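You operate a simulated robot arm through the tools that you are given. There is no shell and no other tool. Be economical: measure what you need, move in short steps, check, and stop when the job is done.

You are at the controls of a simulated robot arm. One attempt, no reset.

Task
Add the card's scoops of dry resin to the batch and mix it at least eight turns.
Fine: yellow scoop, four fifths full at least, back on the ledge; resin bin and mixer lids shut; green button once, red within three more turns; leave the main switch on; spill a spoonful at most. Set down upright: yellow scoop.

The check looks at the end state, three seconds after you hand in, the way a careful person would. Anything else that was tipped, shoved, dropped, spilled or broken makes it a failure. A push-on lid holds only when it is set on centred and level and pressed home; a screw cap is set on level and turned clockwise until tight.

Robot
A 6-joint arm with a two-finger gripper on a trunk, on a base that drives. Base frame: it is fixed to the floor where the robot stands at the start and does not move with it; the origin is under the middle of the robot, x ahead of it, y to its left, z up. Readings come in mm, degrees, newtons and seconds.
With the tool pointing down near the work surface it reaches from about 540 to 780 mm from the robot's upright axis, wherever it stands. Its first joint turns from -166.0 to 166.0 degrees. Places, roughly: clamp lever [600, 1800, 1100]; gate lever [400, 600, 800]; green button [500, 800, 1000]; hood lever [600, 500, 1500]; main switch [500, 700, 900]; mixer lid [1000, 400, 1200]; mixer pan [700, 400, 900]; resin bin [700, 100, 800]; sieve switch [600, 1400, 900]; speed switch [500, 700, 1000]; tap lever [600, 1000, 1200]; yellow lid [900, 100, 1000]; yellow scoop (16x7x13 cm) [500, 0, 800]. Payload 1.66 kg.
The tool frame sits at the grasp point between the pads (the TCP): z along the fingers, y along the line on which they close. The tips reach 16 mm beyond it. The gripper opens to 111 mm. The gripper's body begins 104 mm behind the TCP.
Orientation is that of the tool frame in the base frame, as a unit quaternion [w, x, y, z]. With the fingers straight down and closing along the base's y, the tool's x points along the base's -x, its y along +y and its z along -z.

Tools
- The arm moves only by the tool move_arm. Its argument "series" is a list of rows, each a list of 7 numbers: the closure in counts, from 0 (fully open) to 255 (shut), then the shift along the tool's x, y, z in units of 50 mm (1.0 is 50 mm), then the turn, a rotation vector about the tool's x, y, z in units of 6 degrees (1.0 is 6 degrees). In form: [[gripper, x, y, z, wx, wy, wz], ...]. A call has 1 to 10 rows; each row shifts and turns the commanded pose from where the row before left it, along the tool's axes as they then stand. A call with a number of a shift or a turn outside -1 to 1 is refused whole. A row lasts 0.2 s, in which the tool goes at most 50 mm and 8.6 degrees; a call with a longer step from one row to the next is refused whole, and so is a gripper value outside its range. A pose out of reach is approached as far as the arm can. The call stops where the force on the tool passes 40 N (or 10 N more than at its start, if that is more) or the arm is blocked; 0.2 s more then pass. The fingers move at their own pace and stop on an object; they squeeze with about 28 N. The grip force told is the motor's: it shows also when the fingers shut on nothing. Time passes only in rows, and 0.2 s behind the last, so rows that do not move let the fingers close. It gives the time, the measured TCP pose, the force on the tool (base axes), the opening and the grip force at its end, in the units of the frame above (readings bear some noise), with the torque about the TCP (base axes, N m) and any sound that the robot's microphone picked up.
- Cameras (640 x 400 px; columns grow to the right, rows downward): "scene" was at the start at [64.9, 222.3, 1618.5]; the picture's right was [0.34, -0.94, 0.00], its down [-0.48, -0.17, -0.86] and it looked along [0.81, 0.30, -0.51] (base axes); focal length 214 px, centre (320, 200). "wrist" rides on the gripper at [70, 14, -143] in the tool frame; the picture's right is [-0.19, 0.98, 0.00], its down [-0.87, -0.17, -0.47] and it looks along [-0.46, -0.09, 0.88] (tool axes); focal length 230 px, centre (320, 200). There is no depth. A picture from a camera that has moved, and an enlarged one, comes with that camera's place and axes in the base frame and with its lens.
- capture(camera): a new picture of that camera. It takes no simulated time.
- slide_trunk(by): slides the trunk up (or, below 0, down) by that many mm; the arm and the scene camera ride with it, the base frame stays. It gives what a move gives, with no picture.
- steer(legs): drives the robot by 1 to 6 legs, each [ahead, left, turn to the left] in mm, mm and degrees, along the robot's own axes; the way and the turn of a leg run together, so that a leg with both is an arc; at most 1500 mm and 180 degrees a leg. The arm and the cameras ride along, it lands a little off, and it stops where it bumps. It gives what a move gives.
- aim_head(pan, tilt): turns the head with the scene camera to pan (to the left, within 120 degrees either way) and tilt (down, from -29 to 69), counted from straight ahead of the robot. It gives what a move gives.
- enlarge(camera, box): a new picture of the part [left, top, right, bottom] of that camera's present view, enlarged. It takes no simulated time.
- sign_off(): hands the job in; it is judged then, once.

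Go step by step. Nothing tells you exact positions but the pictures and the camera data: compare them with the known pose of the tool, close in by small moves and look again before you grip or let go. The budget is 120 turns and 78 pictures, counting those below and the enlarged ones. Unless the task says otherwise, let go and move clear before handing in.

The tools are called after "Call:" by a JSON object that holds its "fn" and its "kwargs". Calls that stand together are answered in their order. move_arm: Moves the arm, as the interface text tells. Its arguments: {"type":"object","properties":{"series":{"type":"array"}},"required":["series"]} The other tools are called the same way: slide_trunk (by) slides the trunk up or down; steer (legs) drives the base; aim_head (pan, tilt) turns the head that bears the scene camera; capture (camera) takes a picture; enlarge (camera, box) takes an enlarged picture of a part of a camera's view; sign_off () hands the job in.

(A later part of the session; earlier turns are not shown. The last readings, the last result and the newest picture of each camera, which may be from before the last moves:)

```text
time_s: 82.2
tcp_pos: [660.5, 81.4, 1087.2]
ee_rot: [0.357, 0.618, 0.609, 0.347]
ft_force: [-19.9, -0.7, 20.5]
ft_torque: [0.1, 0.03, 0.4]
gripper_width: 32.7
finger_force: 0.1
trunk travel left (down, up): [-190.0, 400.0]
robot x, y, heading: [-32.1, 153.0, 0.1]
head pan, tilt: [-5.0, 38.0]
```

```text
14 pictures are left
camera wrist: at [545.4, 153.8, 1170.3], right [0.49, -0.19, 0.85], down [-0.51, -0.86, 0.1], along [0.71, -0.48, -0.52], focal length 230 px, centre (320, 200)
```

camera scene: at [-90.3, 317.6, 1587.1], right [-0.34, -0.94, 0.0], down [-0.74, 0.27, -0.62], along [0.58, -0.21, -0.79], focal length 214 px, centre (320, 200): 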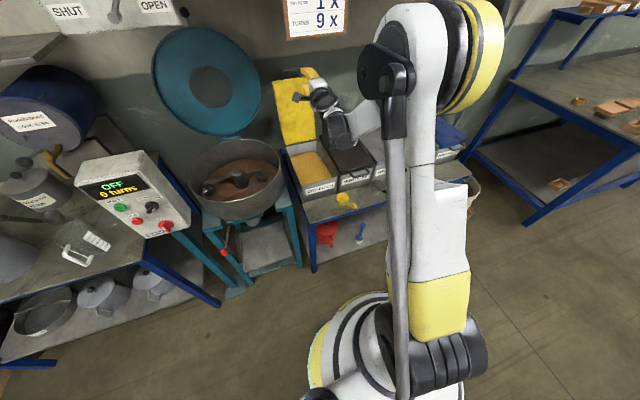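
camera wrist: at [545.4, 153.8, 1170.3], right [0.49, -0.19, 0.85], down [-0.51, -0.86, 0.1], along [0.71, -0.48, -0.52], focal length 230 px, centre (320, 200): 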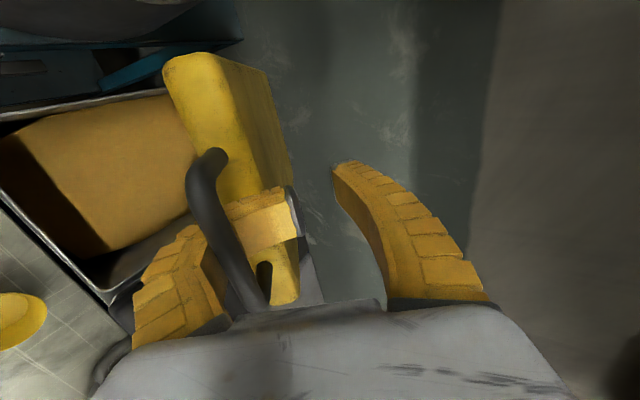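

The lower fingertip is butting against the lid edge inside the loop. Opening wide drops that finger out beneath the bar, so I'll back off slightly and open fully.

Call:
{"fn": "move_arm", "kwargs": {"series": [[170, 0, 0, -0.08, 0, 0, 0], [120, 0, 0, -0.08, 0, 0, 0], [60, 0, -0.2, -0.06, 0, 0, 0], [0, 0, -0.3, 0, 0, 0, 0], [0, 0, -0.4, 0, 0, 0, 0]]}}

Call:
{"fn": "capture", "kwargs": {"camera": "wrist"}}

```text
time_s: 83.4
tcp_pos: [635.2, 82.0, 1049.5]
ee_rot: [0.356, 0.619, 0.609, 0.346]
ft_force: [30.8, -1.0, -4.6]
ft_torque: [0.34, -5.56, 0.91]
gripper_width: 23.0
finger_force: 0.1
trunk travel left (down, up): [-190.0, 400.0]
robot x, y, heading: [-32.0, 156.1, -0.1]
head pan, tilt: [-5.0, 38.0]
```

```text
13 pictures are left
camera wrist: at [520.0, 153.8, 1134.4], right [0.5, -0.19, 0.85], down [-0.51, -0.86, 0.1], along [0.7, -0.48, -0.52], focal length 230 px, centre (320, 200)
```

wrist: 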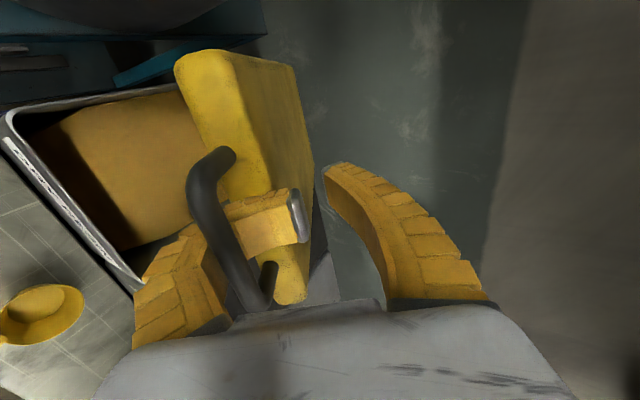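

The finger still hooks the bar with tension toward the hinge. I'll advance 6 mm to neutralise it, then drop the tool quickly so the finger slips out beneath the bar.

Call:
{"fn": "move_arm", "kwargs": {"series": [[0, 0, 0, 0.1, 0, 0, 0], [0, 0, -0.3, 0.07, 0, 0, 0], [0, 0, -0.9, 0.06, 0, 0, 0]]}}

Call:
{"fn": "capture", "kwargs": {"camera": "wrist"}}

```text
time_s: 84.2
tcp_pos: [621.0, 80.6, 1018.9]
ee_rot: [0.355, 0.619, 0.609, 0.346]
ft_force: [-22.3, 8.3, 26.5]
ft_torque: [0.65, -2.97, -1.28]
gripper_width: 20.9
finger_force: 0.0
out of reach, approached as far as the arm can: row 3
trunk travel left (down, up): [-190.0, 400.0]
robot x, y, heading: [-33.6, 152.3, 0.1]
head pan, tilt: [-5.0, 38.0]
```

```text
12 pictures are left
camera wrist: at [506.2, 153.6, 1103.4], right [0.49, -0.2, 0.85], down [-0.51, -0.86, 0.1], along [0.71, -0.48, -0.52], focal length 230 px, centre (320, 200)
```

wrist: 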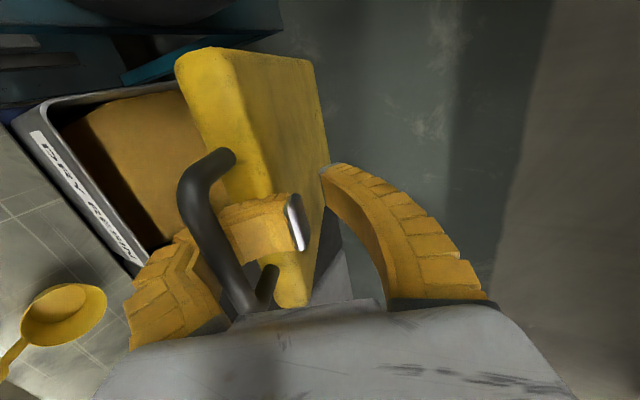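

The lid is about 57° down with the finger still hooked, and the arm is near its inner reach. The load is now compressive toward the robot, so I'll hold the jaw at its present width and ease the base back a few millimetres at a time.

Call:
{"fn": "move_arm", "kwargs": {"series": [[205, 0, 0, 0, 0, 0, 0]]}}

Call:
{"fn": "steer", "kwargs": {"legs": [[-6, 0, 0]]}}

Call:
{"fn": "move_arm", "kwargs": {"series": [[205, 0, 0, 0, -0.3, 0, 0], [205, 0, 0, 0, -0.3, 0, 0]]}}

Call:
{"fn": "steer", "kwargs": {"legs": [[-6, 0, 0]]}}

Call:
{"fn": "move_arm", "kwargs": {"series": [[205, 0, -0.15, 0.05, -0.3, 0, 0], [205, 0, -0.1, 0.05, -0.3, 0, 0]]}}

```text
time_s: 84.6
tcp_pos: [619.3, 81.7, 1019.1]
ee_rot: [0.355, 0.618, 0.61, 0.346]
ft_force: [-24.8, 3.6, 22.1]
ft_torque: [0.09, -1.54, 0.78]
gripper_width: 14.7
finger_force: 0.1
trunk travel left (down, up): [-190.0, 400.0]
robot x, y, heading: [-34.8, 153.2, -0.1]
head pan, tilt: [-5.0, 38.0]
stopped in row 1: the force on the tool passed its limit at 46 N (the readings are from after the stop); the commanded pose is now the measured one
```

```text
time_s: 85.3
tcp_pos: [616.5, 81.3, 1018.0]
ee_rot: [0.353, 0.619, 0.611, 0.345]
ft_force: [-4.1, 6.6, 12.8]
ft_torque: [0.5, -2.82, -0.21]
gripper_width: 10.7
finger_force: 0.1
trunk travel left (down, up): [-190.0, 400.0]
robot x, y, heading: [-39.1, 150.5, -0.1]
head pan, tilt: [-5.0, 38.0]
```

```text
time_s: 86.0
tcp_pos: [621.7, 81.5, 1030.3]
ee_rot: [0.372, 0.608, 0.6, 0.364]
ft_force: [-24.7, 4.1, 18.2]
ft_torque: [0.05, -0.64, 0.41]
gripper_width: 20.4
finger_force: 0.1
out of reach, approached as far as the arm can: row 1, 2
trunk travel left (down, up): [-190.0, 400.0]
robot x, y, heading: [-40.5, 154.8, 0.3]
head pan, tilt: [-5.0, 38.0]
stopped in row 2: the force on the tool passed its limit at 42 N (the readings are from after the stop); the commanded pose is now the measured one
```

```text
time_s: 86.7
tcp_pos: [619.4, 81.4, 1027.5]
ee_rot: [0.37, 0.609, 0.6, 0.364]
ft_force: [-4.8, 6.7, 10.5]
ft_torque: [0.32, -2.13, -0.29]
gripper_width: 16.1
finger_force: 0.1
trunk travel left (down, up): [-190.0, 400.0]
robot x, y, heading: [-41.4, 151.0, 0.0]
head pan, tilt: [-5.0, 38.0]
```

```text
time_s: 87.1
tcp_pos: [622.1, 80.6, 1033.5]
ee_rot: [0.379, 0.603, 0.594, 0.374]
ft_force: [-25.6, 4.2, 19.3]
ft_torque: [0.09, -0.2, 0.25]
gripper_width: 22.7
finger_force: 0.1
out of reach, approached as far as the arm can: row 1, 2
trunk travel left (down, up): [-190.0, 400.0]
robot x, y, heading: [-46.2, 150.6, 0.1]
head pan, tilt: [-5.0, 38.0]
stopped in row 2: the force on the tool passed its limit at 46 N (the readings are from after the stop); the commanded pose is now the measured one
```

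Driving back relieves the load and the arm is at its inner limit. I'll repeat small base-back and arm-down steps.

Call:
{"fn": "steer", "kwargs": {"legs": [[-16, 0, 0]]}}

Call:
{"fn": "move_arm", "kwargs": {"series": [[190, 0, -0.18, 0.09, 0, 0, 0], [190, 0, -0.18, 0.09, 0, 0, 0]]}}

Call:
{"fn": "steer", "kwargs": {"legs": [[-12, 0, 0]]}}

Call:
{"fn": "move_arm", "kwargs": {"series": [[190, 0, -0.18, 0.09, -0.3, 0, 0], [190, 0, -0.18, 0.09, -0.3, 0, 0]]}}

```text
time_s: 87.9
tcp_pos: [614.1, 82.8, 1028.4]
ee_rot: [0.377, 0.605, 0.595, 0.372]
ft_force: [33.3, 8.1, -6.0]
ft_torque: [0.22, -4.6, -0.43]
gripper_width: 8.7
finger_force: 0.0
trunk travel left (down, up): [-190.0, 400.0]
robot x, y, heading: [-59.0, 149.5, 0.4]
head pan, tilt: [-5.0, 38.0]
```

```text
time_s: 88.5
tcp_pos: [617.2, 82.2, 1023.2]
ee_rot: [0.378, 0.603, 0.595, 0.373]
ft_force: [-21.6, 13.3, 18.2]
ft_torque: [0.46, -1.28, -1.1]
gripper_width: 22.1
finger_force: 0.1
out of reach, approached as far as the arm can: row 1, 2
trunk travel left (down, up): [-190.0, 400.0]
robot x, y, heading: [-61.9, 147.3, 0.4]
head pan, tilt: [-5.0, 38.0]
```

```text
time_s: 89.3
tcp_pos: [612.3, 81.0, 1019.1]
ee_rot: [0.377, 0.603, 0.596, 0.372]
ft_force: [26.1, 19.2, -1.5]
ft_torque: [0.4, -4.54, -0.61]
gripper_width: 13.6
finger_force: 0.0
trunk travel left (down, up): [-190.0, 400.0]
robot x, y, heading: [-74.3, 154.1, -0.2]
head pan, tilt: [-5.0, 38.0]
```

```text
time_s: 89.8
tcp_pos: [615.4, 81.8, 1024.7]
ee_rot: [0.388, 0.595, 0.589, 0.387]
ft_force: [-27.0, 5.1, 19.2]
ft_torque: [0.11, -0.55, 0.29]
gripper_width: 26.1
finger_force: 0.1
out of reach, approached as far as the arm can: row 1, 2
trunk travel left (down, up): [-190.0, 400.0]
robot x, y, heading: [-71.8, 152.8, 0.0]
head pan, tilt: [-5.0, 38.0]
stopped in row 2: the force on the tool passed its limit at 51 N (the readings are from after the stop); the commanded pose is now the measured one
```

The arm can't go lower there, but the trunk slide can lower everything. I'll use the trunk for height and the base for x, staying on the lid's arc.

Call:
{"fn": "steer", "kwargs": {"legs": [[-6, 0, 0]]}}

Call:
{"fn": "slide_trunk", "kwargs": {"by": -12}}

Call:
{"fn": "steer", "kwargs": {"legs": [[-8, 0, 0]]}}

Call:
{"fn": "slide_trunk", "kwargs": {"by": -14}}

Call:
{"fn": "steer", "kwargs": {"legs": [[-8, 0, 0]]}}

Call:
{"fn": "slide_trunk", "kwargs": {"by": -14}}

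```text
time_s: 90.5
tcp_pos: [613.0, 82.0, 1021.7]
ee_rot: [0.388, 0.595, 0.589, 0.386]
ft_force: [-7.9, 9.5, 10.5]
ft_torque: [0.29, -1.98, -0.44]
gripper_width: 21.9
finger_force: 0.1
trunk travel left (down, up): [-190.0, 400.0]
robot x, y, heading: [-77.8, 152.6, 0.3]
head pan, tilt: [-5.0, 38.0]
```

```text
time_s: 91.1
tcp_pos: [610.9, 81.4, 1012.6]
ee_rot: [0.388, 0.595, 0.588, 0.386]
ft_force: [-29.2, 6.5, 20.6]
ft_torque: [0.07, -1.0, -0.24]
gripper_width: 22.2
finger_force: 0.0
trunk travel left (down, up): [-178.0, 412.0]
robot x, y, heading: [-81.0, 150.5, 0.3]
head pan, tilt: [-5.0, 38.0]
```

```text
time_s: 91.8
tcp_pos: [608.1, 81.8, 1009.2]
ee_rot: [0.387, 0.595, 0.59, 0.385]
ft_force: [7.1, 7.3, 6.2]
ft_torque: [0.11, -3.28, -0.36]
gripper_width: 16.3
finger_force: 0.1
trunk travel left (down, up): [-178.0, 412.0]
robot x, y, heading: [-87.7, 151.8, 0.0]
head pan, tilt: [-5.0, 38.0]
```

```text
time_s: 92.5
tcp_pos: [603.9, 81.0, 998.0]
ee_rot: [0.388, 0.595, 0.588, 0.387]
ft_force: [-19.2, 4.4, 17.6]
ft_torque: [-0.11, -2.16, -0.19]
gripper_width: 17.3
finger_force: 0.1
trunk travel left (down, up): [-164.0, 426.0]
robot x, y, heading: [-84.6, 152.6, 0.6]
head pan, tilt: [-5.0, 38.0]
```

```text
time_s: 93.2
tcp_pos: [600.5, 82.0, 995.3]
ee_rot: [0.386, 0.595, 0.59, 0.386]
ft_force: [20.3, 5.3, 4.4]
ft_torque: [0.1, -4.42, -0.31]
gripper_width: 11.3
finger_force: 0.0
trunk travel left (down, up): [-164.0, 426.0]
robot x, y, heading: [-91.8, 152.4, 0.2]
head pan, tilt: [-5.0, 38.0]
```

```text
time_s: 93.8
tcp_pos: [598.2, 81.5, 982.5]
ee_rot: [0.388, 0.595, 0.588, 0.387]
ft_force: [-5.3, 3.9, 12.3]
ft_torque: [-0.17, -3.36, -0.2]
gripper_width: 12.2
finger_force: 0.0
trunk travel left (down, up): [-150.0, 440.0]
robot x, y, heading: [-91.9, 151.4, 0.2]
head pan, tilt: [-5.0, 38.0]
```

This works: the lid follows along its arc. I'll add wrist rotation to keep the finger angle matched as it closes.

Call:
{"fn": "move_arm", "kwargs": {"series": [[200, 0, 0.2, -0.02, -0.5, 0, 0], [200, 0, 0.2, -0.02, -0.5, 0, 0]]}}

Call:
{"fn": "slide_trunk", "kwargs": {"by": -22}}

Call:
{"fn": "steer", "kwargs": {"legs": [[-8, 0, 0]]}}

Call:
{"fn": "move_arm", "kwargs": {"series": [[200, 0, 0.2, -0.02, -0.5, 0, 0], [200, 0, 0.2, -0.02, -0.5, 0, 0]]}}

Call:
{"fn": "slide_trunk", "kwargs": {"by": -22}}

```text
time_s: 94.4
tcp_pos: [601.2, 81.3, 1001.7]
ee_rot: [0.41, 0.579, 0.573, 0.409]
ft_force: [-26.8, 2.3, 15.6]
ft_torque: [-0.18, -0.54, 0.01]
gripper_width: 23.4
finger_force: 0.0
out of reach, approached as far as the arm can: row 1, 2
trunk travel left (down, up): [-150.0, 440.0]
robot x, y, heading: [-95.1, 156.0, -0.0]
head pan, tilt: [-5.0, 38.0]
stopped in row 2: the force on the tool passed its limit at 44 N (the readings are from after the stop); the commanded pose is now the measured one
```

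```text
time_s: 94.7
tcp_pos: [598.7, 81.5, 997.7]
ee_rot: [0.41, 0.58, 0.573, 0.409]
ft_force: [-24.1, 2.1, 15.2]
ft_torque: [-0.29, -0.86, 0.24]
gripper_width: 21.7
finger_force: 0.1
trunk travel left (down, up): [-145.0, 445.0]
robot x, y, heading: [-97.2, 158.2, 0.2]
head pan, tilt: [-5.0, 38.0]
stopped: the force on the tool passed its limit at 45 N (the readings are from after the stop); the commanded pose is now the measured one
```

```text
time_s: 95.5
tcp_pos: [597.5, 82.6, 994.7]
ee_rot: [0.409, 0.581, 0.573, 0.409]
ft_force: [8.1, 3.7, 5.0]
ft_torque: [0.01, -3.12, -0.34]
gripper_width: 15.1
finger_force: 0.1
trunk travel left (down, up): [-145.0, 445.0]
robot x, y, heading: [-101.5, 153.7, 0.1]
head pan, tilt: [-5.0, 38.0]
```

```text
time_s: 96.1
tcp_pos: [600.9, 81.5, 1022.6]
ee_rot: [0.439, 0.558, 0.551, 0.439]
ft_force: [-31.2, 5.1, 13.8]
ft_torque: [-0.08, 0.98, 0.06]
gripper_width: 29.8
finger_force: 0.0
out of reach, approached as far as the arm can: row 1, 2
trunk travel left (down, up): [-145.0, 445.0]
robot x, y, heading: [-104.7, 151.6, 0.4]
head pan, tilt: [-5.0, 38.0]
```

```text
time_s: 96.5
tcp_pos: [598.3, 82.3, 1016.0]
ee_rot: [0.439, 0.557, 0.552, 0.438]
ft_force: [-30.1, 2.6, 13.9]
ft_torque: [-0.06, 0.64, 0.1]
gripper_width: 28.2
finger_force: 0.0
trunk travel left (down, up): [-138.0, 452.0]
robot x, y, heading: [-105.4, 152.2, 0.2]
head pan, tilt: [-5.0, 38.0]
stopped: the force on the tool passed its limit at 49 N (the readings are from after the stop); the commanded pose is now the measured one
```

Call:
{"fn": "steer", "kwargs": {"legs": [[-6, 0, 0]]}}

Call:
{"fn": "capture", "kwargs": {"camera": "wrist"}}

```text
time_s: 97.2
tcp_pos: [598.0, 82.2, 1014.9]
ee_rot: [0.439, 0.558, 0.552, 0.438]
ft_force: [-10.4, 4.9, 8.4]
ft_torque: [0.11, -0.96, -0.33]
gripper_width: 24.1
finger_force: 0.1
trunk travel left (down, up): [-138.0, 452.0]
robot x, y, heading: [-111.7, 153.8, 0.2]
head pan, tilt: [-5.0, 38.0]
```

```text
11 pictures are left
camera wrist: at [462.4, 151.9, 1061.7], right [0.23, -0.2, 0.95], down [-0.5, -0.86, -0.06], along [0.83, -0.47, -0.29], focal length 230 px, centre (320, 200)
```

wrist: 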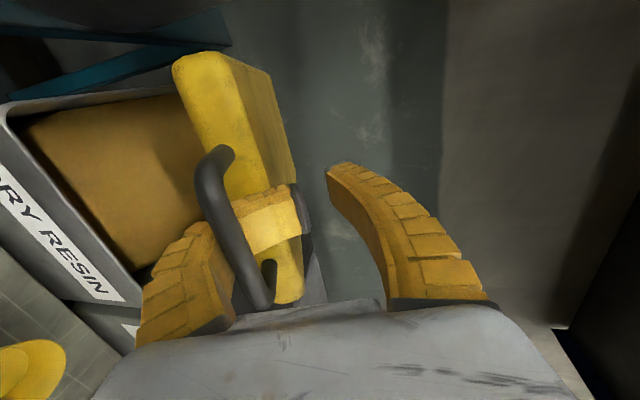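

The lid is about 68° down and resists closing on its own, so the finger just needs to move down relative to it, or carry it shut. With the jaw slack, I'll continue with trunk-down and small base-back steps.

Call:
{"fn": "steer", "kwargs": {"legs": [[-4, 0, 0]]}}

Call:
{"fn": "slide_trunk", "kwargs": {"by": -12}}

Call:
{"fn": "steer", "kwargs": {"legs": [[-5, 0, 0]]}}

Call:
{"fn": "slide_trunk", "kwargs": {"by": -14}}

Call:
{"fn": "steer", "kwargs": {"legs": [[-5, 0, 0]]}}

Call:
{"fn": "slide_trunk", "kwargs": {"by": -14}}

Call:
{"fn": "steer", "kwargs": {"legs": [[-4, 0, 0]]}}

Call:
{"fn": "slide_trunk", "kwargs": {"by": -14}}

Call:
{"fn": "capture", "kwargs": {"camera": "wrist"}}

```text
time_s: 97.9
tcp_pos: [596.1, 80.7, 1012.6]
ee_rot: [0.438, 0.558, 0.552, 0.437]
ft_force: [10.3, 3.1, 1.6]
ft_torque: [0.06, -2.55, -0.45]
gripper_width: 20.2
finger_force: 0.0
trunk travel left (down, up): [-138.0, 452.0]
robot x, y, heading: [-112.0, 150.4, 0.3]
head pan, tilt: [-5.0, 38.0]
```

```text
time_s: 98.5
tcp_pos: [592.7, 81.8, 1002.2]
ee_rot: [0.438, 0.558, 0.552, 0.438]
ft_force: [-8.4, 2.9, 7.3]
ft_torque: [-0.09, -1.33, -0.18]
gripper_width: 22.4
finger_force: 0.1
trunk travel left (down, up): [-126.0, 464.0]
robot x, y, heading: [-111.5, 153.7, -0.1]
head pan, tilt: [-5.0, 38.0]
```

```text
time_s: 99.2
tcp_pos: [590.9, 80.4, 1000.6]
ee_rot: [0.438, 0.558, 0.551, 0.439]
ft_force: [14.3, 2.9, 0.3]
ft_torque: [-0.06, -3.0, -0.27]
gripper_width: 18.2
finger_force: 0.0
trunk travel left (down, up): [-126.0, 464.0]
robot x, y, heading: [-118.0, 152.7, 0.3]
head pan, tilt: [-5.0, 38.0]
```

```text
time_s: 99.8
tcp_pos: [589.4, 81.6, 987.2]
ee_rot: [0.438, 0.558, 0.552, 0.439]
ft_force: [-5.1, 2.6, 7.8]
ft_torque: [-0.11, -1.85, -0.28]
gripper_width: 20.9
finger_force: 0.0
trunk travel left (down, up): [-112.0, 478.0]
robot x, y, heading: [-117.3, 152.3, 0.2]
head pan, tilt: [-5.0, 38.0]
```

```text
time_s: 100.6
tcp_pos: [587.7, 81.3, 987.1]
ee_rot: [0.437, 0.558, 0.552, 0.438]
ft_force: [18.3, 2.4, 1.2]
ft_torque: [-0.06, -3.53, -0.28]
gripper_width: 15.6
finger_force: 0.0
trunk travel left (down, up): [-112.0, 478.0]
robot x, y, heading: [-119.4, 152.2, 0.3]
head pan, tilt: [-5.0, 38.0]
```

```text
time_s: 101.2
tcp_pos: [585.5, 81.7, 974.0]
ee_rot: [0.438, 0.559, 0.551, 0.438]
ft_force: [0.4, 3.5, 6.9]
ft_torque: [-0.13, -2.56, -0.31]
gripper_width: 17.1
finger_force: 0.1
trunk travel left (down, up): [-98.0, 492.0]
robot x, y, heading: [-120.9, 152.4, 0.1]
head pan, tilt: [-5.0, 38.0]
```

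```text
time_s: 101.9
tcp_pos: [582.9, 82.2, 972.9]
ee_rot: [0.437, 0.559, 0.552, 0.439]
ft_force: [20.3, 2.9, 3.5]
ft_torque: [-0.12, -3.89, -0.27]
gripper_width: 13.2
finger_force: 0.0
trunk travel left (down, up): [-98.0, 492.0]
robot x, y, heading: [-127.6, 154.6, 0.2]
head pan, tilt: [-5.0, 38.0]
```

```text
time_s: 102.5
tcp_pos: [581.9, 81.0, 960.9]
ee_rot: [0.438, 0.558, 0.551, 0.439]
ft_force: [6.8, 3.2, 7.4]
ft_torque: [-0.2, -3.18, -0.38]
gripper_width: 13.7
finger_force: 0.1
trunk travel left (down, up): [-84.0, 506.0]
robot x, y, heading: [-127.8, 156.0, 0.2]
head pan, tilt: [-5.0, 38.0]
```

```text
10 pictures are left
camera wrist: at [447.4, 151.9, 1007.2], right [0.23, -0.2, 0.95], down [-0.5, -0.86, -0.06], along [0.83, -0.47, -0.29], focal length 230 px, centre (320, 200)
```

wrist: 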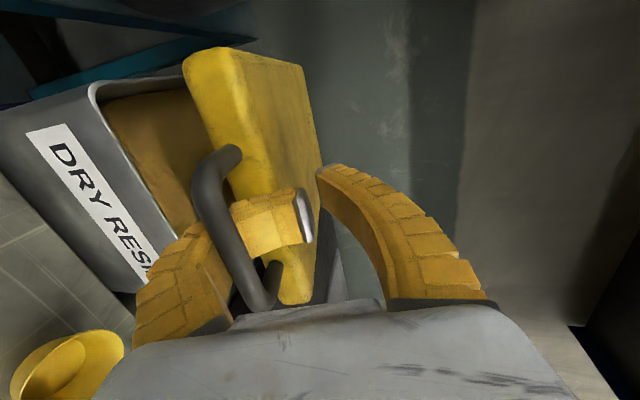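

The lid follows nicely and is now about 78° down. I'll continue closing.

Call:
{"fn": "slide_trunk", "kwargs": {"by": -12}}

Call:
{"fn": "steer", "kwargs": {"legs": [[-3, 0, 0]]}}

Call:
{"fn": "slide_trunk", "kwargs": {"by": -16}}

Call:
{"fn": "steer", "kwargs": {"legs": [[-3, 0, 0]]}}

Call:
{"fn": "slide_trunk", "kwargs": {"by": -16}}

Call:
{"fn": "slide_trunk", "kwargs": {"by": -14}}

Call:
{"fn": "slide_trunk", "kwargs": {"by": -12}}

Call:
{"fn": "capture", "kwargs": {"camera": "wrist"}}

```text
time_s: 103.1
tcp_pos: [580.6, 81.7, 947.7]
ee_rot: [0.438, 0.558, 0.551, 0.439]
ft_force: [-4.0, 2.9, 9.9]
ft_torque: [-0.05, -2.85, -0.23]
gripper_width: 13.0
finger_force: 0.0
trunk travel left (down, up): [-72.0, 518.0]
robot x, y, heading: [-129.2, 152.7, 0.4]
head pan, tilt: [-5.0, 38.0]
```

```text
time_s: 103.8
tcp_pos: [580.8, 81.7, 947.5]
ee_rot: [0.438, 0.558, 0.551, 0.439]
ft_force: [11.2, 1.7, 8.9]
ft_torque: [-0.21, -3.76, -0.06]
gripper_width: 10.7
finger_force: 0.1
trunk travel left (down, up): [-72.0, 518.0]
robot x, y, heading: [-126.4, 154.0, 0.1]
head pan, tilt: [-5.0, 38.0]
```

```text
time_s: 104.5
tcp_pos: [577.7, 81.6, 933.9]
ee_rot: [0.439, 0.558, 0.551, 0.438]
ft_force: [-2.7, 2.4, 10.2]
ft_torque: [-0.16, -3.42, -0.46]
gripper_width: 9.5
finger_force: 0.0
trunk travel left (down, up): [-56.0, 534.0]
robot x, y, heading: [-132.0, 153.3, 0.1]
head pan, tilt: [-5.0, 38.0]
```

```text
time_s: 105.2
tcp_pos: [577.3, 81.9, 932.2]
ee_rot: [0.438, 0.558, 0.551, 0.439]
ft_force: [16.5, 2.4, 9.2]
ft_torque: [0.05, -4.4, -0.31]
gripper_width: 6.4
finger_force: 0.0
trunk travel left (down, up): [-56.0, 534.0]
robot x, y, heading: [-133.6, 151.0, 0.2]
head pan, tilt: [-5.0, 38.0]
```

```text
time_s: 105.8
tcp_pos: [577.6, 80.6, 916.4]
ee_rot: [0.439, 0.558, 0.551, 0.439]
ft_force: [3.4, 3.3, 12.1]
ft_torque: [-0.1, -4.14, -0.46]
gripper_width: 4.8
finger_force: 0.1
trunk travel left (down, up): [-40.0, 550.0]
robot x, y, heading: [-130.3, 156.1, 0.3]
head pan, tilt: [-5.0, 38.0]
```

```text
time_s: 106.4
tcp_pos: [576.4, 81.6, 902.2]
ee_rot: [0.438, 0.557, 0.551, 0.44]
ft_force: [-4.5, 3.1, 12.4]
ft_torque: [0.18, -3.91, -0.43]
gripper_width: 0.6
finger_force: 0.0
trunk travel left (down, up): [-26.0, 564.0]
robot x, y, heading: [-131.9, 156.6, 0.1]
head pan, tilt: [-5.0, 38.0]
```

```text
time_s: 107.0
tcp_pos: [574.8, 79.7, 893.9]
ee_rot: [0.441, 0.557, 0.549, 0.44]
ft_force: [-2.4, 4.1, 33.3]
ft_torque: [-0.62, -3.8, 0.79]
gripper_width: 6.1
finger_force: 0.0
trunk travel left (down, up): [-14.0, 576.0]
robot x, y, heading: [-133.0, 153.6, 0.2]
head pan, tilt: [-5.0, 38.0]
```

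```text
9 pictures are left
camera wrist: at [440.2, 152.1, 939.4], right [0.22, -0.2, 0.96], down [-0.51, -0.86, -0.06], along [0.83, -0.47, -0.29], focal length 230 px, centre (320, 200)
```

wrist: 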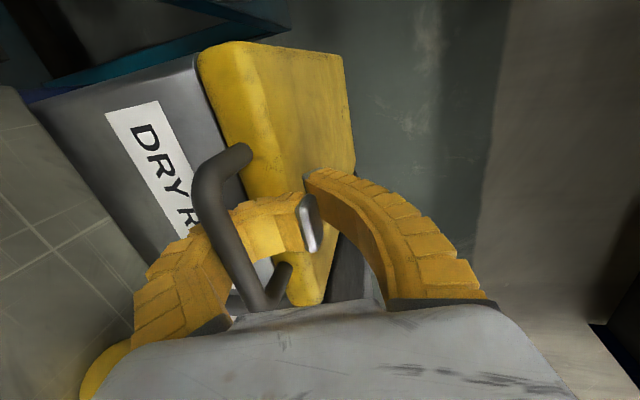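

The lid is now down on the bin (33 N contact). I'll relieve the pressure slightly and open the jaw so the lower finger drops away from the bar.

Call:
{"fn": "slide_trunk", "kwargs": {"by": 6}}

Call:
{"fn": "move_arm", "kwargs": {"series": [[150, 0, 0, 0, 0, 0, 0], [80, 0, 0, 0, 0, 0, 0], [0, 0, 0, 0, 0, 0, 0], [0, 0, 0, 0, 0, 0, 0], [0, 0, 0, 0, 0, 0, 0]]}}

```text
time_s: 107.6
tcp_pos: [576.3, 82.3, 895.9]
ee_rot: [0.438, 0.557, 0.552, 0.439]
ft_force: [-9.9, 2.0, 12.3]
ft_torque: [-0.3, -3.86, 0.1]
gripper_width: 2.0
finger_force: 0.0
trunk travel left (down, up): [-20.0, 570.0]
robot x, y, heading: [-133.1, 157.7, -0.0]
head pan, tilt: [-5.0, 38.0]
```

```text
time_s: 108.8
tcp_pos: [576.3, 82.0, 898.2]
ee_rot: [0.439, 0.558, 0.55, 0.439]
ft_force: [-11.3, 1.9, 12.5]
ft_torque: [-0.48, -3.8, 0.3]
gripper_width: 2.5
finger_force: 0.0
trunk travel left (down, up): [-20.0, 570.0]
robot x, y, heading: [-131.6, 153.8, 0.1]
head pan, tilt: [-5.0, 38.0]
```

The jaw is still held by the curled finger. The arm needs more working radius to lower and rotate, so I'll step the base back while the arm extends forward by the same amount, keeping the tool in place.

Call:
{"fn": "steer", "kwargs": {"legs": [[-8, 0, 0]]}}

Call:
{"fn": "move_arm", "kwargs": {"series": [[200, 0, 0.037, 0.156, 0, 0, 0]]}}

Call:
{"fn": "steer", "kwargs": {"legs": [[-10, 0, 0]]}}

Call:
{"fn": "move_arm", "kwargs": {"series": [[200, 0, 0.046, 0.195, 0, 0, 0]]}}

Call:
{"fn": "steer", "kwargs": {"legs": [[-10, 0, 0]]}}

Call:
{"fn": "move_arm", "kwargs": {"series": [[200, 0, 0.046, 0.195, 0, 0, 0]]}}

```text
time_s: 109.6
tcp_pos: [573.7, 81.0, 898.1]
ee_rot: [0.443, 0.556, 0.549, 0.44]
ft_force: [7.0, 1.5, 12.7]
ft_torque: [-0.48, -4.38, 0.37]
gripper_width: 2.0
finger_force: 0.1
trunk travel left (down, up): [-20.0, 570.0]
robot x, y, heading: [-138.9, 153.4, 0.5]
head pan, tilt: [-5.0, 38.0]
stopped in leg 1: the force on the tool passed its limit at 48 N (the readings are from after the stop); the commanded pose is now the measured one
```

```text
time_s: 110.0
tcp_pos: [577.1, 81.8, 898.8]
ee_rot: [0.441, 0.557, 0.549, 0.44]
ft_force: [-36.5, 4.6, 13.0]
ft_torque: [-0.04, -2.72, -0.08]
gripper_width: 9.3
finger_force: 0.1
trunk travel left (down, up): [-20.0, 570.0]
robot x, y, heading: [-137.6, 151.1, 0.5]
head pan, tilt: [-5.0, 38.0]
```

```text
time_s: 110.8
tcp_pos: [573.6, 80.5, 896.2]
ee_rot: [0.441, 0.557, 0.55, 0.44]
ft_force: [27.1, 3.9, 13.2]
ft_torque: [-0.82, -5.46, 0.87]
gripper_width: 6.1
finger_force: 0.1
trunk travel left (down, up): [-20.0, 570.0]
robot x, y, heading: [-147.2, 151.8, 0.3]
head pan, tilt: [-5.0, 38.0]
```

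```text
time_s: 111.2
tcp_pos: [574.2, 80.8, 901.0]
ee_rot: [0.443, 0.556, 0.548, 0.441]
ft_force: [-25.9, 3.5, 13.3]
ft_torque: [-0.52, -3.14, 0.25]
gripper_width: 9.3
finger_force: 0.1
trunk travel left (down, up): [-20.0, 570.0]
robot x, y, heading: [-149.4, 150.1, 0.3]
head pan, tilt: [-5.0, 38.0]
stopped in row 1: the force on the tool passed its limit at 42 N (the readings are from after the stop); the commanded pose is now the measured one
```

```text
time_s: 112.5
tcp_pos: [574.1, 80.7, 900.0]
ee_rot: [0.445, 0.555, 0.547, 0.442]
ft_force: [15.7, 3.4, 11.5]
ft_torque: [-0.49, -4.8, 0.09]
gripper_width: 2.7
finger_force: 0.1
trunk travel left (down, up): [-20.0, 570.0]
robot x, y, heading: [-158.7, 156.8, 0.2]
head pan, tilt: [-5.0, 38.0]
stopped in leg 1: the force on the tool passed its limit at 44 N (the readings are from after the stop); the commanded pose is now the measured one
```

```text
time_s: 113.1
tcp_pos: [577.7, 81.5, 902.9]
ee_rot: [0.444, 0.556, 0.547, 0.441]
ft_force: [-26.0, 2.7, 13.6]
ft_torque: [-0.62, -3.09, 0.64]
gripper_width: 9.3
finger_force: 0.1
trunk travel left (down, up): [-20.0, 570.0]
robot x, y, heading: [-159.4, 153.0, 0.2]
head pan, tilt: [-5.0, 38.0]
stopped in row 1: the force on the tool passed its limit at 42 N (the readings are from after the stop); the commanded pose is now the measured one
```

Now within reach. I'll neutralise and rotate the fingertips up about the bar in small steps.

Call:
{"fn": "steer", "kwargs": {"legs": [[-4, 0, 0]]}}

Call:
{"fn": "move_arm", "kwargs": {"series": [[200, 0, 0.03, -0.05, -0.5, 0, 0], [200, 0, 0.03, -0.05, -0.5, 0, 0], [200, 0, 0.03, -0.05, -0.5, 0, 0], [200, 0, 0.03, -0.05, -0.5, 0, 0]]}}

```text
time_s: 113.8
tcp_pos: [575.2, 81.2, 899.8]
ee_rot: [0.443, 0.557, 0.547, 0.441]
ft_force: [-4.8, 1.8, 11.4]
ft_torque: [-0.32, -4.04, 0.25]
gripper_width: 5.4
finger_force: 0.0
trunk travel left (down, up): [-20.0, 570.0]
robot x, y, heading: [-160.6, 153.7, 0.1]
head pan, tilt: [-5.0, 38.0]
```

```text
time_s: 114.6
tcp_pos: [570.5, 80.7, 913.9]
ee_rot: [0.483, 0.521, 0.513, 0.482]
ft_force: [-27.3, 2.4, 8.4]
ft_torque: [-0.19, -1.2, 0.23]
gripper_width: 19.9
finger_force: 0.1
out of reach, approached as far as the arm can: row 3, 4
trunk travel left (down, up): [-20.0, 570.0]
robot x, y, heading: [-162.5, 154.8, 0.1]
head pan, tilt: [-5.0, 38.0]
stopped in row 4: the force on the tool passed its limit at 49 N (the readings are from after the stop); the commanded pose is now the measured one
```

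Pitch is now about 4° and the lever load is mostly gone. I'll back off, drop the trunk the remaining bit and try opening.

Call:
{"fn": "steer", "kwargs": {"legs": [[-6, 0, 0]]}}

Call:
{"fn": "slide_trunk", "kwargs": {"by": -16}}

Call:
{"fn": "move_arm", "kwargs": {"series": [[120, 0, 0, 0, 0, 0, 0], [0, 0, 0, 0, 0, 0, 0], [0, 0, 0, 0, 0, 0, 0]]}}

Call:
{"fn": "capture", "kwargs": {"camera": "wrist"}}

```text
time_s: 115.4
tcp_pos: [568.9, 82.1, 910.8]
ee_rot: [0.483, 0.521, 0.513, 0.481]
ft_force: [6.2, 2.3, 8.3]
ft_torque: [-0.14, -3.29, -0.13]
gripper_width: 13.8
finger_force: 0.2
trunk travel left (down, up): [-20.0, 570.0]
robot x, y, heading: [-170.2, 152.1, 0.3]
head pan, tilt: [-5.0, 38.0]
```

```text
time_s: 115.9
tcp_pos: [564.8, 81.0, 899.9]
ee_rot: [0.486, 0.521, 0.511, 0.481]
ft_force: [-0.2, 3.6, 38.1]
ft_torque: [-0.28, -1.73, 0.01]
gripper_width: 3.1
finger_force: 0.0
trunk travel left (down, up): [-5.0, 585.0]
robot x, y, heading: [-167.3, 153.8, 0.4]
head pan, tilt: [-5.0, 38.0]
stopped: the force on the tool passed its limit at 45 N (the readings are from after the stop); the commanded pose is now the measured one
```

```text
time_s: 116.7
tcp_pos: [566.6, 81.9, 899.4]
ee_rot: [0.485, 0.52, 0.512, 0.482]
ft_force: [-1.3, 3.1, 39.7]
ft_torque: [-0.14, -1.53, -0.09]
gripper_width: 1.5
finger_force: 0.0
trunk travel left (down, up): [-5.0, 585.0]
robot x, y, heading: [-167.3, 150.7, 0.4]
head pan, tilt: [-5.0, 38.0]
```

```text
8 pictures are left
camera wrist: at [425.3, 152.2, 923.2], right [0.06, -0.2, 0.98], down [-0.49, -0.86, -0.14], along [0.87, -0.47, -0.15], focal length 230 px, centre (320, 200)
```

wrist: 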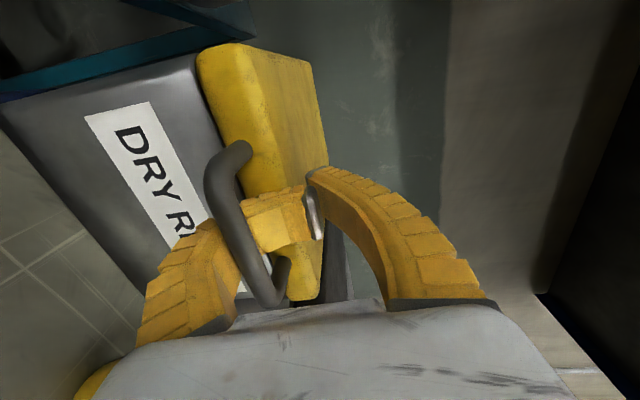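

The lid is shut, but the finger is clamped between bar and lid edge. Raising the lid partway with the finger angle fixed should open that angle and free it, so I'll lift with the trunk along the arc.

Call:
{"fn": "move_arm", "kwargs": {"series": [[215, 0, 0, 0, 0, 0, 0]]}}

Call:
{"fn": "slide_trunk", "kwargs": {"by": 40}}

Call:
{"fn": "slide_trunk", "kwargs": {"by": 30}}

Call:
{"fn": "steer", "kwargs": {"legs": [[6, 0, 0]]}}

Call:
{"fn": "slide_trunk", "kwargs": {"by": 30}}

Call:
{"fn": "steer", "kwargs": {"legs": [[8, 0, 0]]}}

Call:
{"fn": "slide_trunk", "kwargs": {"by": 30}}

```text
time_s: 117.1
tcp_pos: [566.4, 79.9, 898.6]
ee_rot: [0.485, 0.521, 0.511, 0.481]
ft_force: [-5.9, 2.0, 35.2]
ft_torque: [-0.4, -1.25, 0.46]
gripper_width: 0.0
finger_force: 0.0
trunk travel left (down, up): [-5.0, 585.0]
robot x, y, heading: [-167.2, 151.9, 0.3]
head pan, tilt: [-5.0, 38.0]
```

```text
time_s: 117.9
tcp_pos: [568.5, 80.4, 936.1]
ee_rot: [0.484, 0.521, 0.513, 0.481]
ft_force: [3.3, 1.2, 3.7]
ft_torque: [-0.3, -2.3, 0.36]
gripper_width: 15.0
finger_force: 0.0
trunk travel left (down, up): [-45.0, 545.0]
robot x, y, heading: [-168.6, 158.0, 0.4]
head pan, tilt: [-5.0, 38.0]
```

```text
time_s: 118.7
tcp_pos: [570.8, 81.3, 964.3]
ee_rot: [0.483, 0.521, 0.513, 0.481]
ft_force: [23.5, 3.2, 0.0]
ft_torque: [-0.25, -3.11, 0.14]
gripper_width: 15.5
finger_force: 0.0
trunk travel left (down, up): [-75.0, 515.0]
robot x, y, heading: [-170.9, 152.0, 0.5]
head pan, tilt: [-5.0, 38.0]
```

```text
time_s: 119.4
tcp_pos: [571.9, 80.3, 967.3]
ee_rot: [0.484, 0.521, 0.512, 0.481]
ft_force: [-10.4, 2.8, 4.5]
ft_torque: [-0.15, -0.9, 0.06]
gripper_width: 19.2
finger_force: 0.0
trunk travel left (down, up): [-75.0, 515.0]
robot x, y, heading: [-165.7, 153.7, 0.2]
head pan, tilt: [-5.0, 38.0]
```

```text
time_s: 120.2
tcp_pos: [576.1, 79.3, 993.7]
ee_rot: [0.483, 0.522, 0.513, 0.48]
ft_force: [31.0, 1.9, -6.4]
ft_torque: [-0.06, -3.19, -0.28]
gripper_width: 18.3
finger_force: 0.1
trunk travel left (down, up): [-105.0, 485.0]
robot x, y, heading: [-163.3, 152.8, 0.2]
head pan, tilt: [-5.0, 38.0]
```

```text
time_s: 120.9
tcp_pos: [580.0, 80.8, 997.8]
ee_rot: [0.484, 0.521, 0.512, 0.482]
ft_force: [-10.5, 1.2, 5.2]
ft_torque: [-0.05, -0.59, 0.07]
gripper_width: 19.4
finger_force: 0.1
trunk travel left (down, up): [-105.0, 485.0]
robot x, y, heading: [-154.7, 154.1, 0.2]
head pan, tilt: [-5.0, 38.0]
```

```text
time_s: 121.6
tcp_pos: [588.1, 80.5, 1024.6]
ee_rot: [0.484, 0.521, 0.514, 0.48]
ft_force: [26.4, -0.1, -9.2]
ft_torque: [-0.18, -2.6, 0.05]
gripper_width: 22.3
finger_force: 0.2
trunk travel left (down, up): [-135.0, 455.0]
robot x, y, heading: [-154.9, 153.7, 0.4]
head pan, tilt: [-5.0, 38.0]
stopped: the force on the tool passed its limit at 42 N (the readings are from after the stop); the commanded pose is now the measured one
```

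Call:
{"fn": "steer", "kwargs": {"legs": [[9, 0, 0]]}}

Call:
{"fn": "slide_trunk", "kwargs": {"by": 25}}

Call:
{"fn": "steer", "kwargs": {"legs": [[9, 0, 0]]}}

Call:
{"fn": "move_arm", "kwargs": {"series": [[200, 0, 0.03, -0.06, -0.5, 0, 0], [200, 0, 0.03, -0.06, -0.5, 0, 0], [200, 0, 0.03, -0.06, -0.5, 0, 0], [200, 0, 0.03, -0.06, -0.5, 0, 0]]}}

Call:
{"fn": "move_arm", "kwargs": {"series": [[190, 0, 0.02, -0.06, -0.5, 0, 0], [180, 0, 0.02, -0.06, -0.5, 0, 0], [180, 0, 0.02, -0.06, -0.5, 0, 0], [180, 0, 0.02, -0.06, -0.5, 0, 0]]}}

Call:
{"fn": "capture", "kwargs": {"camera": "wrist"}}

```text
time_s: 122.3
tcp_pos: [591.2, 80.0, 1026.2]
ee_rot: [0.484, 0.522, 0.512, 0.481]
ft_force: [-7.7, 1.1, 4.4]
ft_torque: [-0.06, -0.48, -0.02]
gripper_width: 18.9
finger_force: 0.0
trunk travel left (down, up): [-135.0, 455.0]
robot x, y, heading: [-147.4, 153.0, 0.3]
head pan, tilt: [-5.0, 38.0]
```

```text
time_s: 123.0
tcp_pos: [598.3, 80.8, 1047.3]
ee_rot: [0.483, 0.521, 0.513, 0.481]
ft_force: [26.4, -0.9, -13.2]
ft_torque: [-0.22, -2.33, 0.12]
gripper_width: 24.6
finger_force: 0.0
trunk travel left (down, up): [-160.0, 430.0]
robot x, y, heading: [-145.6, 150.8, 0.2]
head pan, tilt: [-5.0, 38.0]
stopped: the force on the tool passed its limit at 42 N (the readings are from after the stop); the commanded pose is now the measured one
```

```text
time_s: 123.7
tcp_pos: [601.9, 80.4, 1050.3]
ee_rot: [0.484, 0.522, 0.512, 0.481]
ft_force: [-1.0, 0.2, 1.7]
ft_torque: [-0.01, -0.68, -0.16]
gripper_width: 19.3
finger_force: 0.1
trunk travel left (down, up): [-160.0, 430.0]
robot x, y, heading: [-141.1, 152.6, 0.3]
head pan, tilt: [-5.0, 38.0]
```

```text
time_s: 124.7
tcp_pos: [615.2, 80.9, 1073.1]
ee_rot: [0.52, 0.478, 0.474, 0.525]
ft_force: [-21.3, -7.0, 15.7]
ft_torque: [-0.34, 0.37, -0.06]
gripper_width: 13.2
finger_force: 0.0
out of reach, approached as far as the arm can: row 1, 2, 3, 4
trunk travel left (down, up): [-160.0, 430.0]
robot x, y, heading: [-135.7, 153.7, 0.3]
head pan, tilt: [-5.0, 38.0]
```

```text
time_s: 125.7
tcp_pos: [625.6, 80.9, 1090.9]
ee_rot: [0.568, 0.42, 0.419, 0.571]
ft_force: [-21.9, 5.3, 18.1]
ft_torque: [0.08, 0.62, -0.04]
gripper_width: 17.5
finger_force: 0.0
out of reach, approached as far as the arm can: row 1, 2, 3, 4
trunk travel left (down, up): [-160.0, 430.0]
robot x, y, heading: [-138.6, 152.6, 0.2]
head pan, tilt: [-5.0, 38.0]
```

```text
7 pictures are left
camera wrist: at [485.6, 150.4, 1062.5], right [-0.29, -0.2, 0.94], down [-0.4, -0.87, -0.3], along [0.87, -0.46, 0.17], focal length 230 px, centre (320, 200)
```

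wrist: 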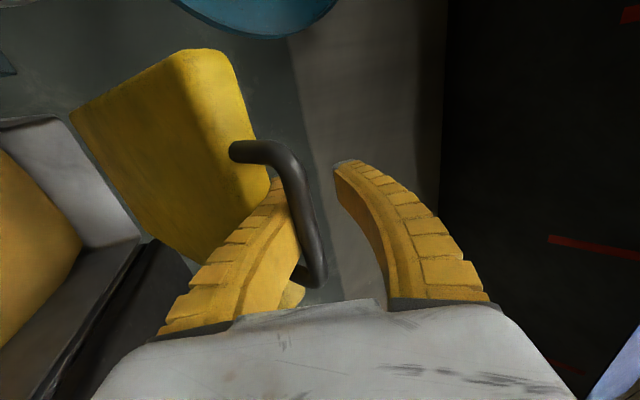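

The finger is straight again and free in the loop, with the lid now roughly 40° down. I'll withdraw straight back.

Call:
{"fn": "move_arm", "kwargs": {"series": [[170, 0, 0, 0, 0, 0, 0]]}}

Call:
{"fn": "slide_trunk", "kwargs": {"by": -5}}

Call:
{"fn": "steer", "kwargs": {"legs": [[-30, 0, 0]]}}

Call:
{"fn": "slide_trunk", "kwargs": {"by": -8}}

Call:
{"fn": "steer", "kwargs": {"legs": [[-40, 0, 0]]}}

```text
time_s: 126.1
tcp_pos: [626.4, 80.5, 1090.8]
ee_rot: [0.568, 0.42, 0.419, 0.571]
ft_force: [-24.7, 8.1, 21.1]
ft_torque: [0.08, 0.61, -0.09]
gripper_width: 19.7
finger_force: 0.0
trunk travel left (down, up): [-160.0, 430.0]
robot x, y, heading: [-136.9, 152.1, 0.3]
head pan, tilt: [-5.0, 38.0]
```

```text
time_s: 126.6
tcp_pos: [624.7, 80.2, 1087.5]
ee_rot: [0.568, 0.42, 0.418, 0.571]
ft_force: [-29.6, 9.8, 24.6]
ft_torque: [0.18, 0.67, -0.16]
gripper_width: 15.0
finger_force: 0.1
trunk travel left (down, up): [-155.0, 435.0]
robot x, y, heading: [-136.1, 152.9, 0.4]
head pan, tilt: [-5.0, 38.0]
```

```text
time_s: 127.5
tcp_pos: [600.1, 76.6, 1083.4]
ee_rot: [0.568, 0.422, 0.419, 0.569]
ft_force: [1.8, -0.4, -2.8]
ft_torque: [-0.06, -0.19, 0.04]
gripper_width: 41.3
finger_force: 2.7
trunk travel left (down, up): [-155.0, 435.0]
robot x, y, heading: [-166.0, 153.7, 0.4]
head pan, tilt: [-5.0, 38.0]
```

```text
time_s: 128.1
tcp_pos: [599.0, 77.2, 1074.2]
ee_rot: [0.567, 0.423, 0.418, 0.57]
ft_force: [-5.3, 0.3, 2.0]
ft_torque: [-0.07, 0.12, 0.03]
gripper_width: 36.8
finger_force: 0.4
trunk travel left (down, up): [-147.0, 443.0]
robot x, y, heading: [-166.4, 154.1, 0.3]
head pan, tilt: [-5.0, 38.0]
```

```text
time_s: 129.0
tcp_pos: [576.4, 78.2, 1068.1]
ee_rot: [0.566, 0.426, 0.422, 0.566]
ft_force: [22.3, -0.2, -14.7]
ft_torque: [0.02, -1.1, -0.13]
gripper_width: 51.7
finger_force: 7.3
trunk travel left (down, up): [-147.0, 443.0]
robot x, y, heading: [-194.7, 155.9, 0.1]
head pan, tilt: [-5.0, 38.0]
stopped in leg 1: the force on the tool passed its limit at 58 N (the readings are from after the stop); the commanded pose is now the measured one
```

Call:
{"fn": "move_arm", "kwargs": {"series": [[100, 0, 0, 0, 0, 0, 0], [0, 0, 0, 0, 0, 0, 0], [0, 0, 0, 0, 0, 0, 0]]}}

Call:
{"fn": "capture", "kwargs": {"camera": "wrist"}}

```text
time_s: 129.8
tcp_pos: [569.3, 78.3, 1075.1]
ee_rot: [0.567, 0.423, 0.42, 0.568]
ft_force: [-25.4, -0.6, 13.3]
ft_torque: [-0.07, 1.18, -0.01]
gripper_width: 103.0
finger_force: 0.1
trunk travel left (down, up): [-147.0, 443.0]
robot x, y, heading: [-195.7, 152.3, 0.3]
head pan, tilt: [-5.0, 38.0]
```

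```text
6 pictures are left
camera wrist: at [428.7, 147.8, 1047.9], right [-0.28, -0.19, 0.94], down [-0.41, -0.86, -0.3], along [0.87, -0.47, 0.17], focal length 230 px, centre (320, 200)
```

wrist: 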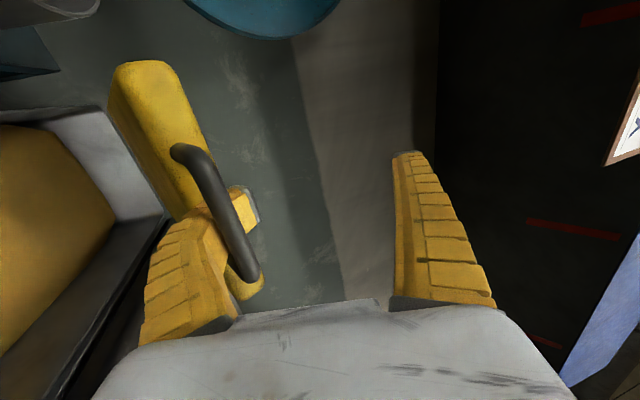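

Now the jaw is fully open and only the tip remains through the loop. I'll ease back and drop.

Call:
{"fn": "steer", "kwargs": {"legs": [[-6, 0, 0]]}}

Call:
{"fn": "slide_trunk", "kwargs": {"by": -40}}

Call:
{"fn": "steer", "kwargs": {"legs": [[-20, 0, 0]]}}

Call:
{"fn": "slide_trunk", "kwargs": {"by": -30}}

Call:
{"fn": "steer", "kwargs": {"legs": [[-40, 0, 0]]}}

```text
time_s: 130.5
tcp_pos: [565.7, 77.2, 1073.3]
ee_rot: [0.566, 0.423, 0.421, 0.568]
ft_force: [-12.9, -1.7, 5.3]
ft_torque: [-0.16, 0.36, -0.01]
gripper_width: 106.9
finger_force: 0.1
trunk travel left (down, up): [-147.0, 443.0]
robot x, y, heading: [-204.0, 154.0, 0.4]
head pan, tilt: [-5.0, 38.0]
```

```text
time_s: 131.3
tcp_pos: [559.8, 77.3, 1034.8]
ee_rot: [0.568, 0.423, 0.419, 0.568]
ft_force: [-33.9, 0.6, 12.5]
ft_torque: [0.05, 1.77, 0.01]
gripper_width: 104.6
finger_force: 0.1
trunk travel left (down, up): [-105.0, 485.0]
robot x, y, heading: [-202.7, 150.3, 0.2]
head pan, tilt: [-5.0, 38.0]
stopped: the force on the tool passed its limit at 41 N (the readings are from after the stop); the commanded pose is now the measured one
```

```text
time_s: 132.1
tcp_pos: [546.1, 76.9, 1030.2]
ee_rot: [0.566, 0.424, 0.421, 0.567]
ft_force: [1.4, 1.0, -0.3]
ft_torque: [0.02, -0.77, -0.03]
gripper_width: 110.5
finger_force: 0.0
trunk travel left (down, up): [-105.0, 485.0]
robot x, y, heading: [-225.2, 154.1, 0.4]
head pan, tilt: [-5.0, 38.0]
```

```text
time_s: 132.8
tcp_pos: [541.8, 77.8, 1003.1]
ee_rot: [0.567, 0.424, 0.419, 0.569]
ft_force: [-28.7, 0.9, 7.0]
ft_torque: [0.01, 1.59, 0.03]
gripper_width: 109.2
finger_force: 0.0
trunk travel left (down, up): [-75.0, 515.0]
robot x, y, heading: [-221.5, 152.4, 0.2]
head pan, tilt: [-5.0, 38.0]
```

```text
time_s: 133.7
tcp_pos: [506.1, 77.4, 1001.5]
ee_rot: [0.566, 0.425, 0.421, 0.567]
ft_force: [-1.0, 0.3, -1.4]
ft_torque: [0.01, 0.1, 0.01]
gripper_width: 111.3
finger_force: 0.0
trunk travel left (down, up): [-75.0, 515.0]
robot x, y, heading: [-259.5, 152.6, 0.3]
head pan, tilt: [-5.0, 38.0]
```

The hand is free (zero force, full opening). I'll check the lid from the scene camera.

Call:
{"fn": "aim_head", "kwargs": {"pan": 5, "tilt": 34}}

Call:
{"fn": "enlarge", "kwargs": {"camera": "scene", "box": [220, 60, 460, 290]}}

```text
time_s: 134.4
tcp_pos: [506.4, 76.6, 1000.6]
ee_rot: [0.566, 0.425, 0.421, 0.568]
ft_force: [-0.7, 0.6, -2.0]
ft_torque: [0.02, 0.0, 0.0]
gripper_width: 111.1
finger_force: 0.1
trunk travel left (down, up): [-75.0, 515.0]
robot x, y, heading: [-265.1, 152.4, 0.0]
head pan, tilt: [5.0, 34.0]
```

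```text
1.74 times, centred on (340, 175) of scene
camera zoom: at [-194.7, 351.5, 1498.7], right [0.09, -1.0, 0.0], down [-0.56, -0.05, -0.83], along [0.83, 0.08, -0.56], focal length 373 px, centre (285, 244)
```

zoom: 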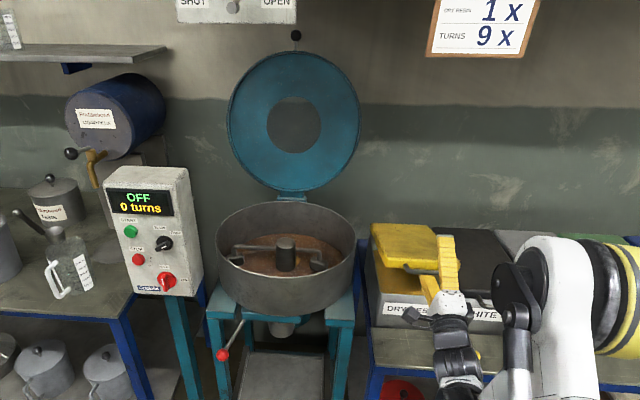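

The bin lid is still held a little ajar (about 80 mm up at the front) by hinge friction. I'll point the fingers down, closed, and press it shut from above.

Call:
{"fn": "slide_trunk", "kwargs": {"by": 65}}

Call:
{"fn": "move_arm", "kwargs": {"series": [[255, 0, 0, 0, 1, 0, 0], [255, 0, 0, 0, 1, 0, 0], [255, 0, 0, 0, 1, 0, 0], [255, 0, 0, 0, 1, 0, 0], [255, 0, 0, 0, 1, 0, 0], [255, 0, 0, 0, 1, 0, 0], [255, 0, 0, 0, 1, 0, 0], [255, 0, 0, 0, 1, 0, 0], [255, 0, 0, 0, 1, 0, 0]]}}

Call:
{"fn": "move_arm", "kwargs": {"series": [[255, 0, 0, 0, 1, 0, 0], [255, 0, 0, 0, 1, 0, 0], [255, 0, 0, 0, 1, 0, 0], [255, 0, 0, 0, 1, 0, 0], [255, 0, 0, 0, 1, 0, 0], [255, 0, 0, 0, 1, 0, 0], [255, 0, 0, 0, 1, 0, 0], [255, 0, 0, 0, 1, 0, 0], [255, 0, 0, 0, 1, 0, 0]]}}

Call:
{"fn": "steer", "kwargs": {"legs": [[105, 0, 0]]}}

```text
time_s: 135.5
tcp_pos: [506.8, 76.3, 1065.9]
ee_rot: [0.566, 0.425, 0.42, 0.568]
ft_force: [-0.1, -0.1, -0.1]
ft_torque: [-0.02, -0.02, -0.02]
gripper_width: 110.9
finger_force: 0.1
trunk travel left (down, up): [-140.0, 450.0]
robot x, y, heading: [-263.2, 151.1, 0.3]
head pan, tilt: [5.0, 34.0]
```

```text
time_s: 137.5
tcp_pos: [505.9, 77.8, 1065.3]
ee_rot: [0.31, 0.636, 0.633, 0.314]
ft_force: [0.8, -0.4, 0.5]
ft_torque: [-0.02, 0.02, -0.03]
gripper_width: 0.0
finger_force: 27.8
trunk travel left (down, up): [-140.0, 450.0]
robot x, y, heading: [-261.2, 151.6, 0.5]
head pan, tilt: [5.0, 34.0]
```

```text
time_s: 139.5
tcp_pos: [506.6, 76.2, 1065.7]
ee_rot: [-0.011, 0.708, 0.706, -0.006]
ft_force: [0.3, -0.7, -0.1]
ft_torque: [0.0, 0.0, 0.03]
gripper_width: 0.0
finger_force: 27.6
trunk travel left (down, up): [-140.0, 450.0]
robot x, y, heading: [-261.8, 152.5, 0.2]
head pan, tilt: [5.0, 34.0]
```

```text
time_s: 140.7
tcp_pos: [611.0, 77.9, 1065.1]
ee_rot: [-0.011, 0.708, 0.706, -0.007]
ft_force: [0.2, 0.1, -0.2]
ft_torque: [0.01, 0.06, -0.03]
gripper_width: 0.1
finger_force: 28.0
trunk travel left (down, up): [-140.0, 450.0]
robot x, y, heading: [-155.2, 151.3, 0.3]
head pan, tilt: [5.0, 34.0]
```

Now I'll press down on the lid near its front middle until it bottoms out.

Call:
{"fn": "move_arm", "kwargs": {"series": [[255, 0, 0, 0.9, 0, 0, 0], [255, 0, 0, 0.9, 0, 0, 0], [255, 0, 0, 0.4, 0, 0, 0], [255, 0, 0, 0.3, 0, 0, 0], [255, 0, 0, 0.3, 0, 0, 0], [255, 0, 0, 0.3, 0, 0, 0], [255, 0, 0, 0.3, 0, 0, 0], [255, 0, 0, 0.3, 0, 0, 0], [255, 0, 0, 0.3, 0, 0, 0], [255, 0, 0, 0.3, 0, 0, 0]]}}

```text
time_s: 142.5
tcp_pos: [604.6, 77.2, 887.4]
ee_rot: [-0.008, 0.708, 0.707, -0.005]
ft_force: [-1.0, 0.0, 34.0]
ft_torque: [-0.14, -0.07, 0.0]
gripper_width: 6.0
finger_force: 27.7
trunk travel left (down, up): [-140.0, 450.0]
robot x, y, heading: [-157.3, 148.9, 0.3]
head pan, tilt: [5.0, 34.0]
stopped in row 9: the force on the tool passed its limit at 45 N (the readings are from after the stop); the commanded pose is now the measured one
```

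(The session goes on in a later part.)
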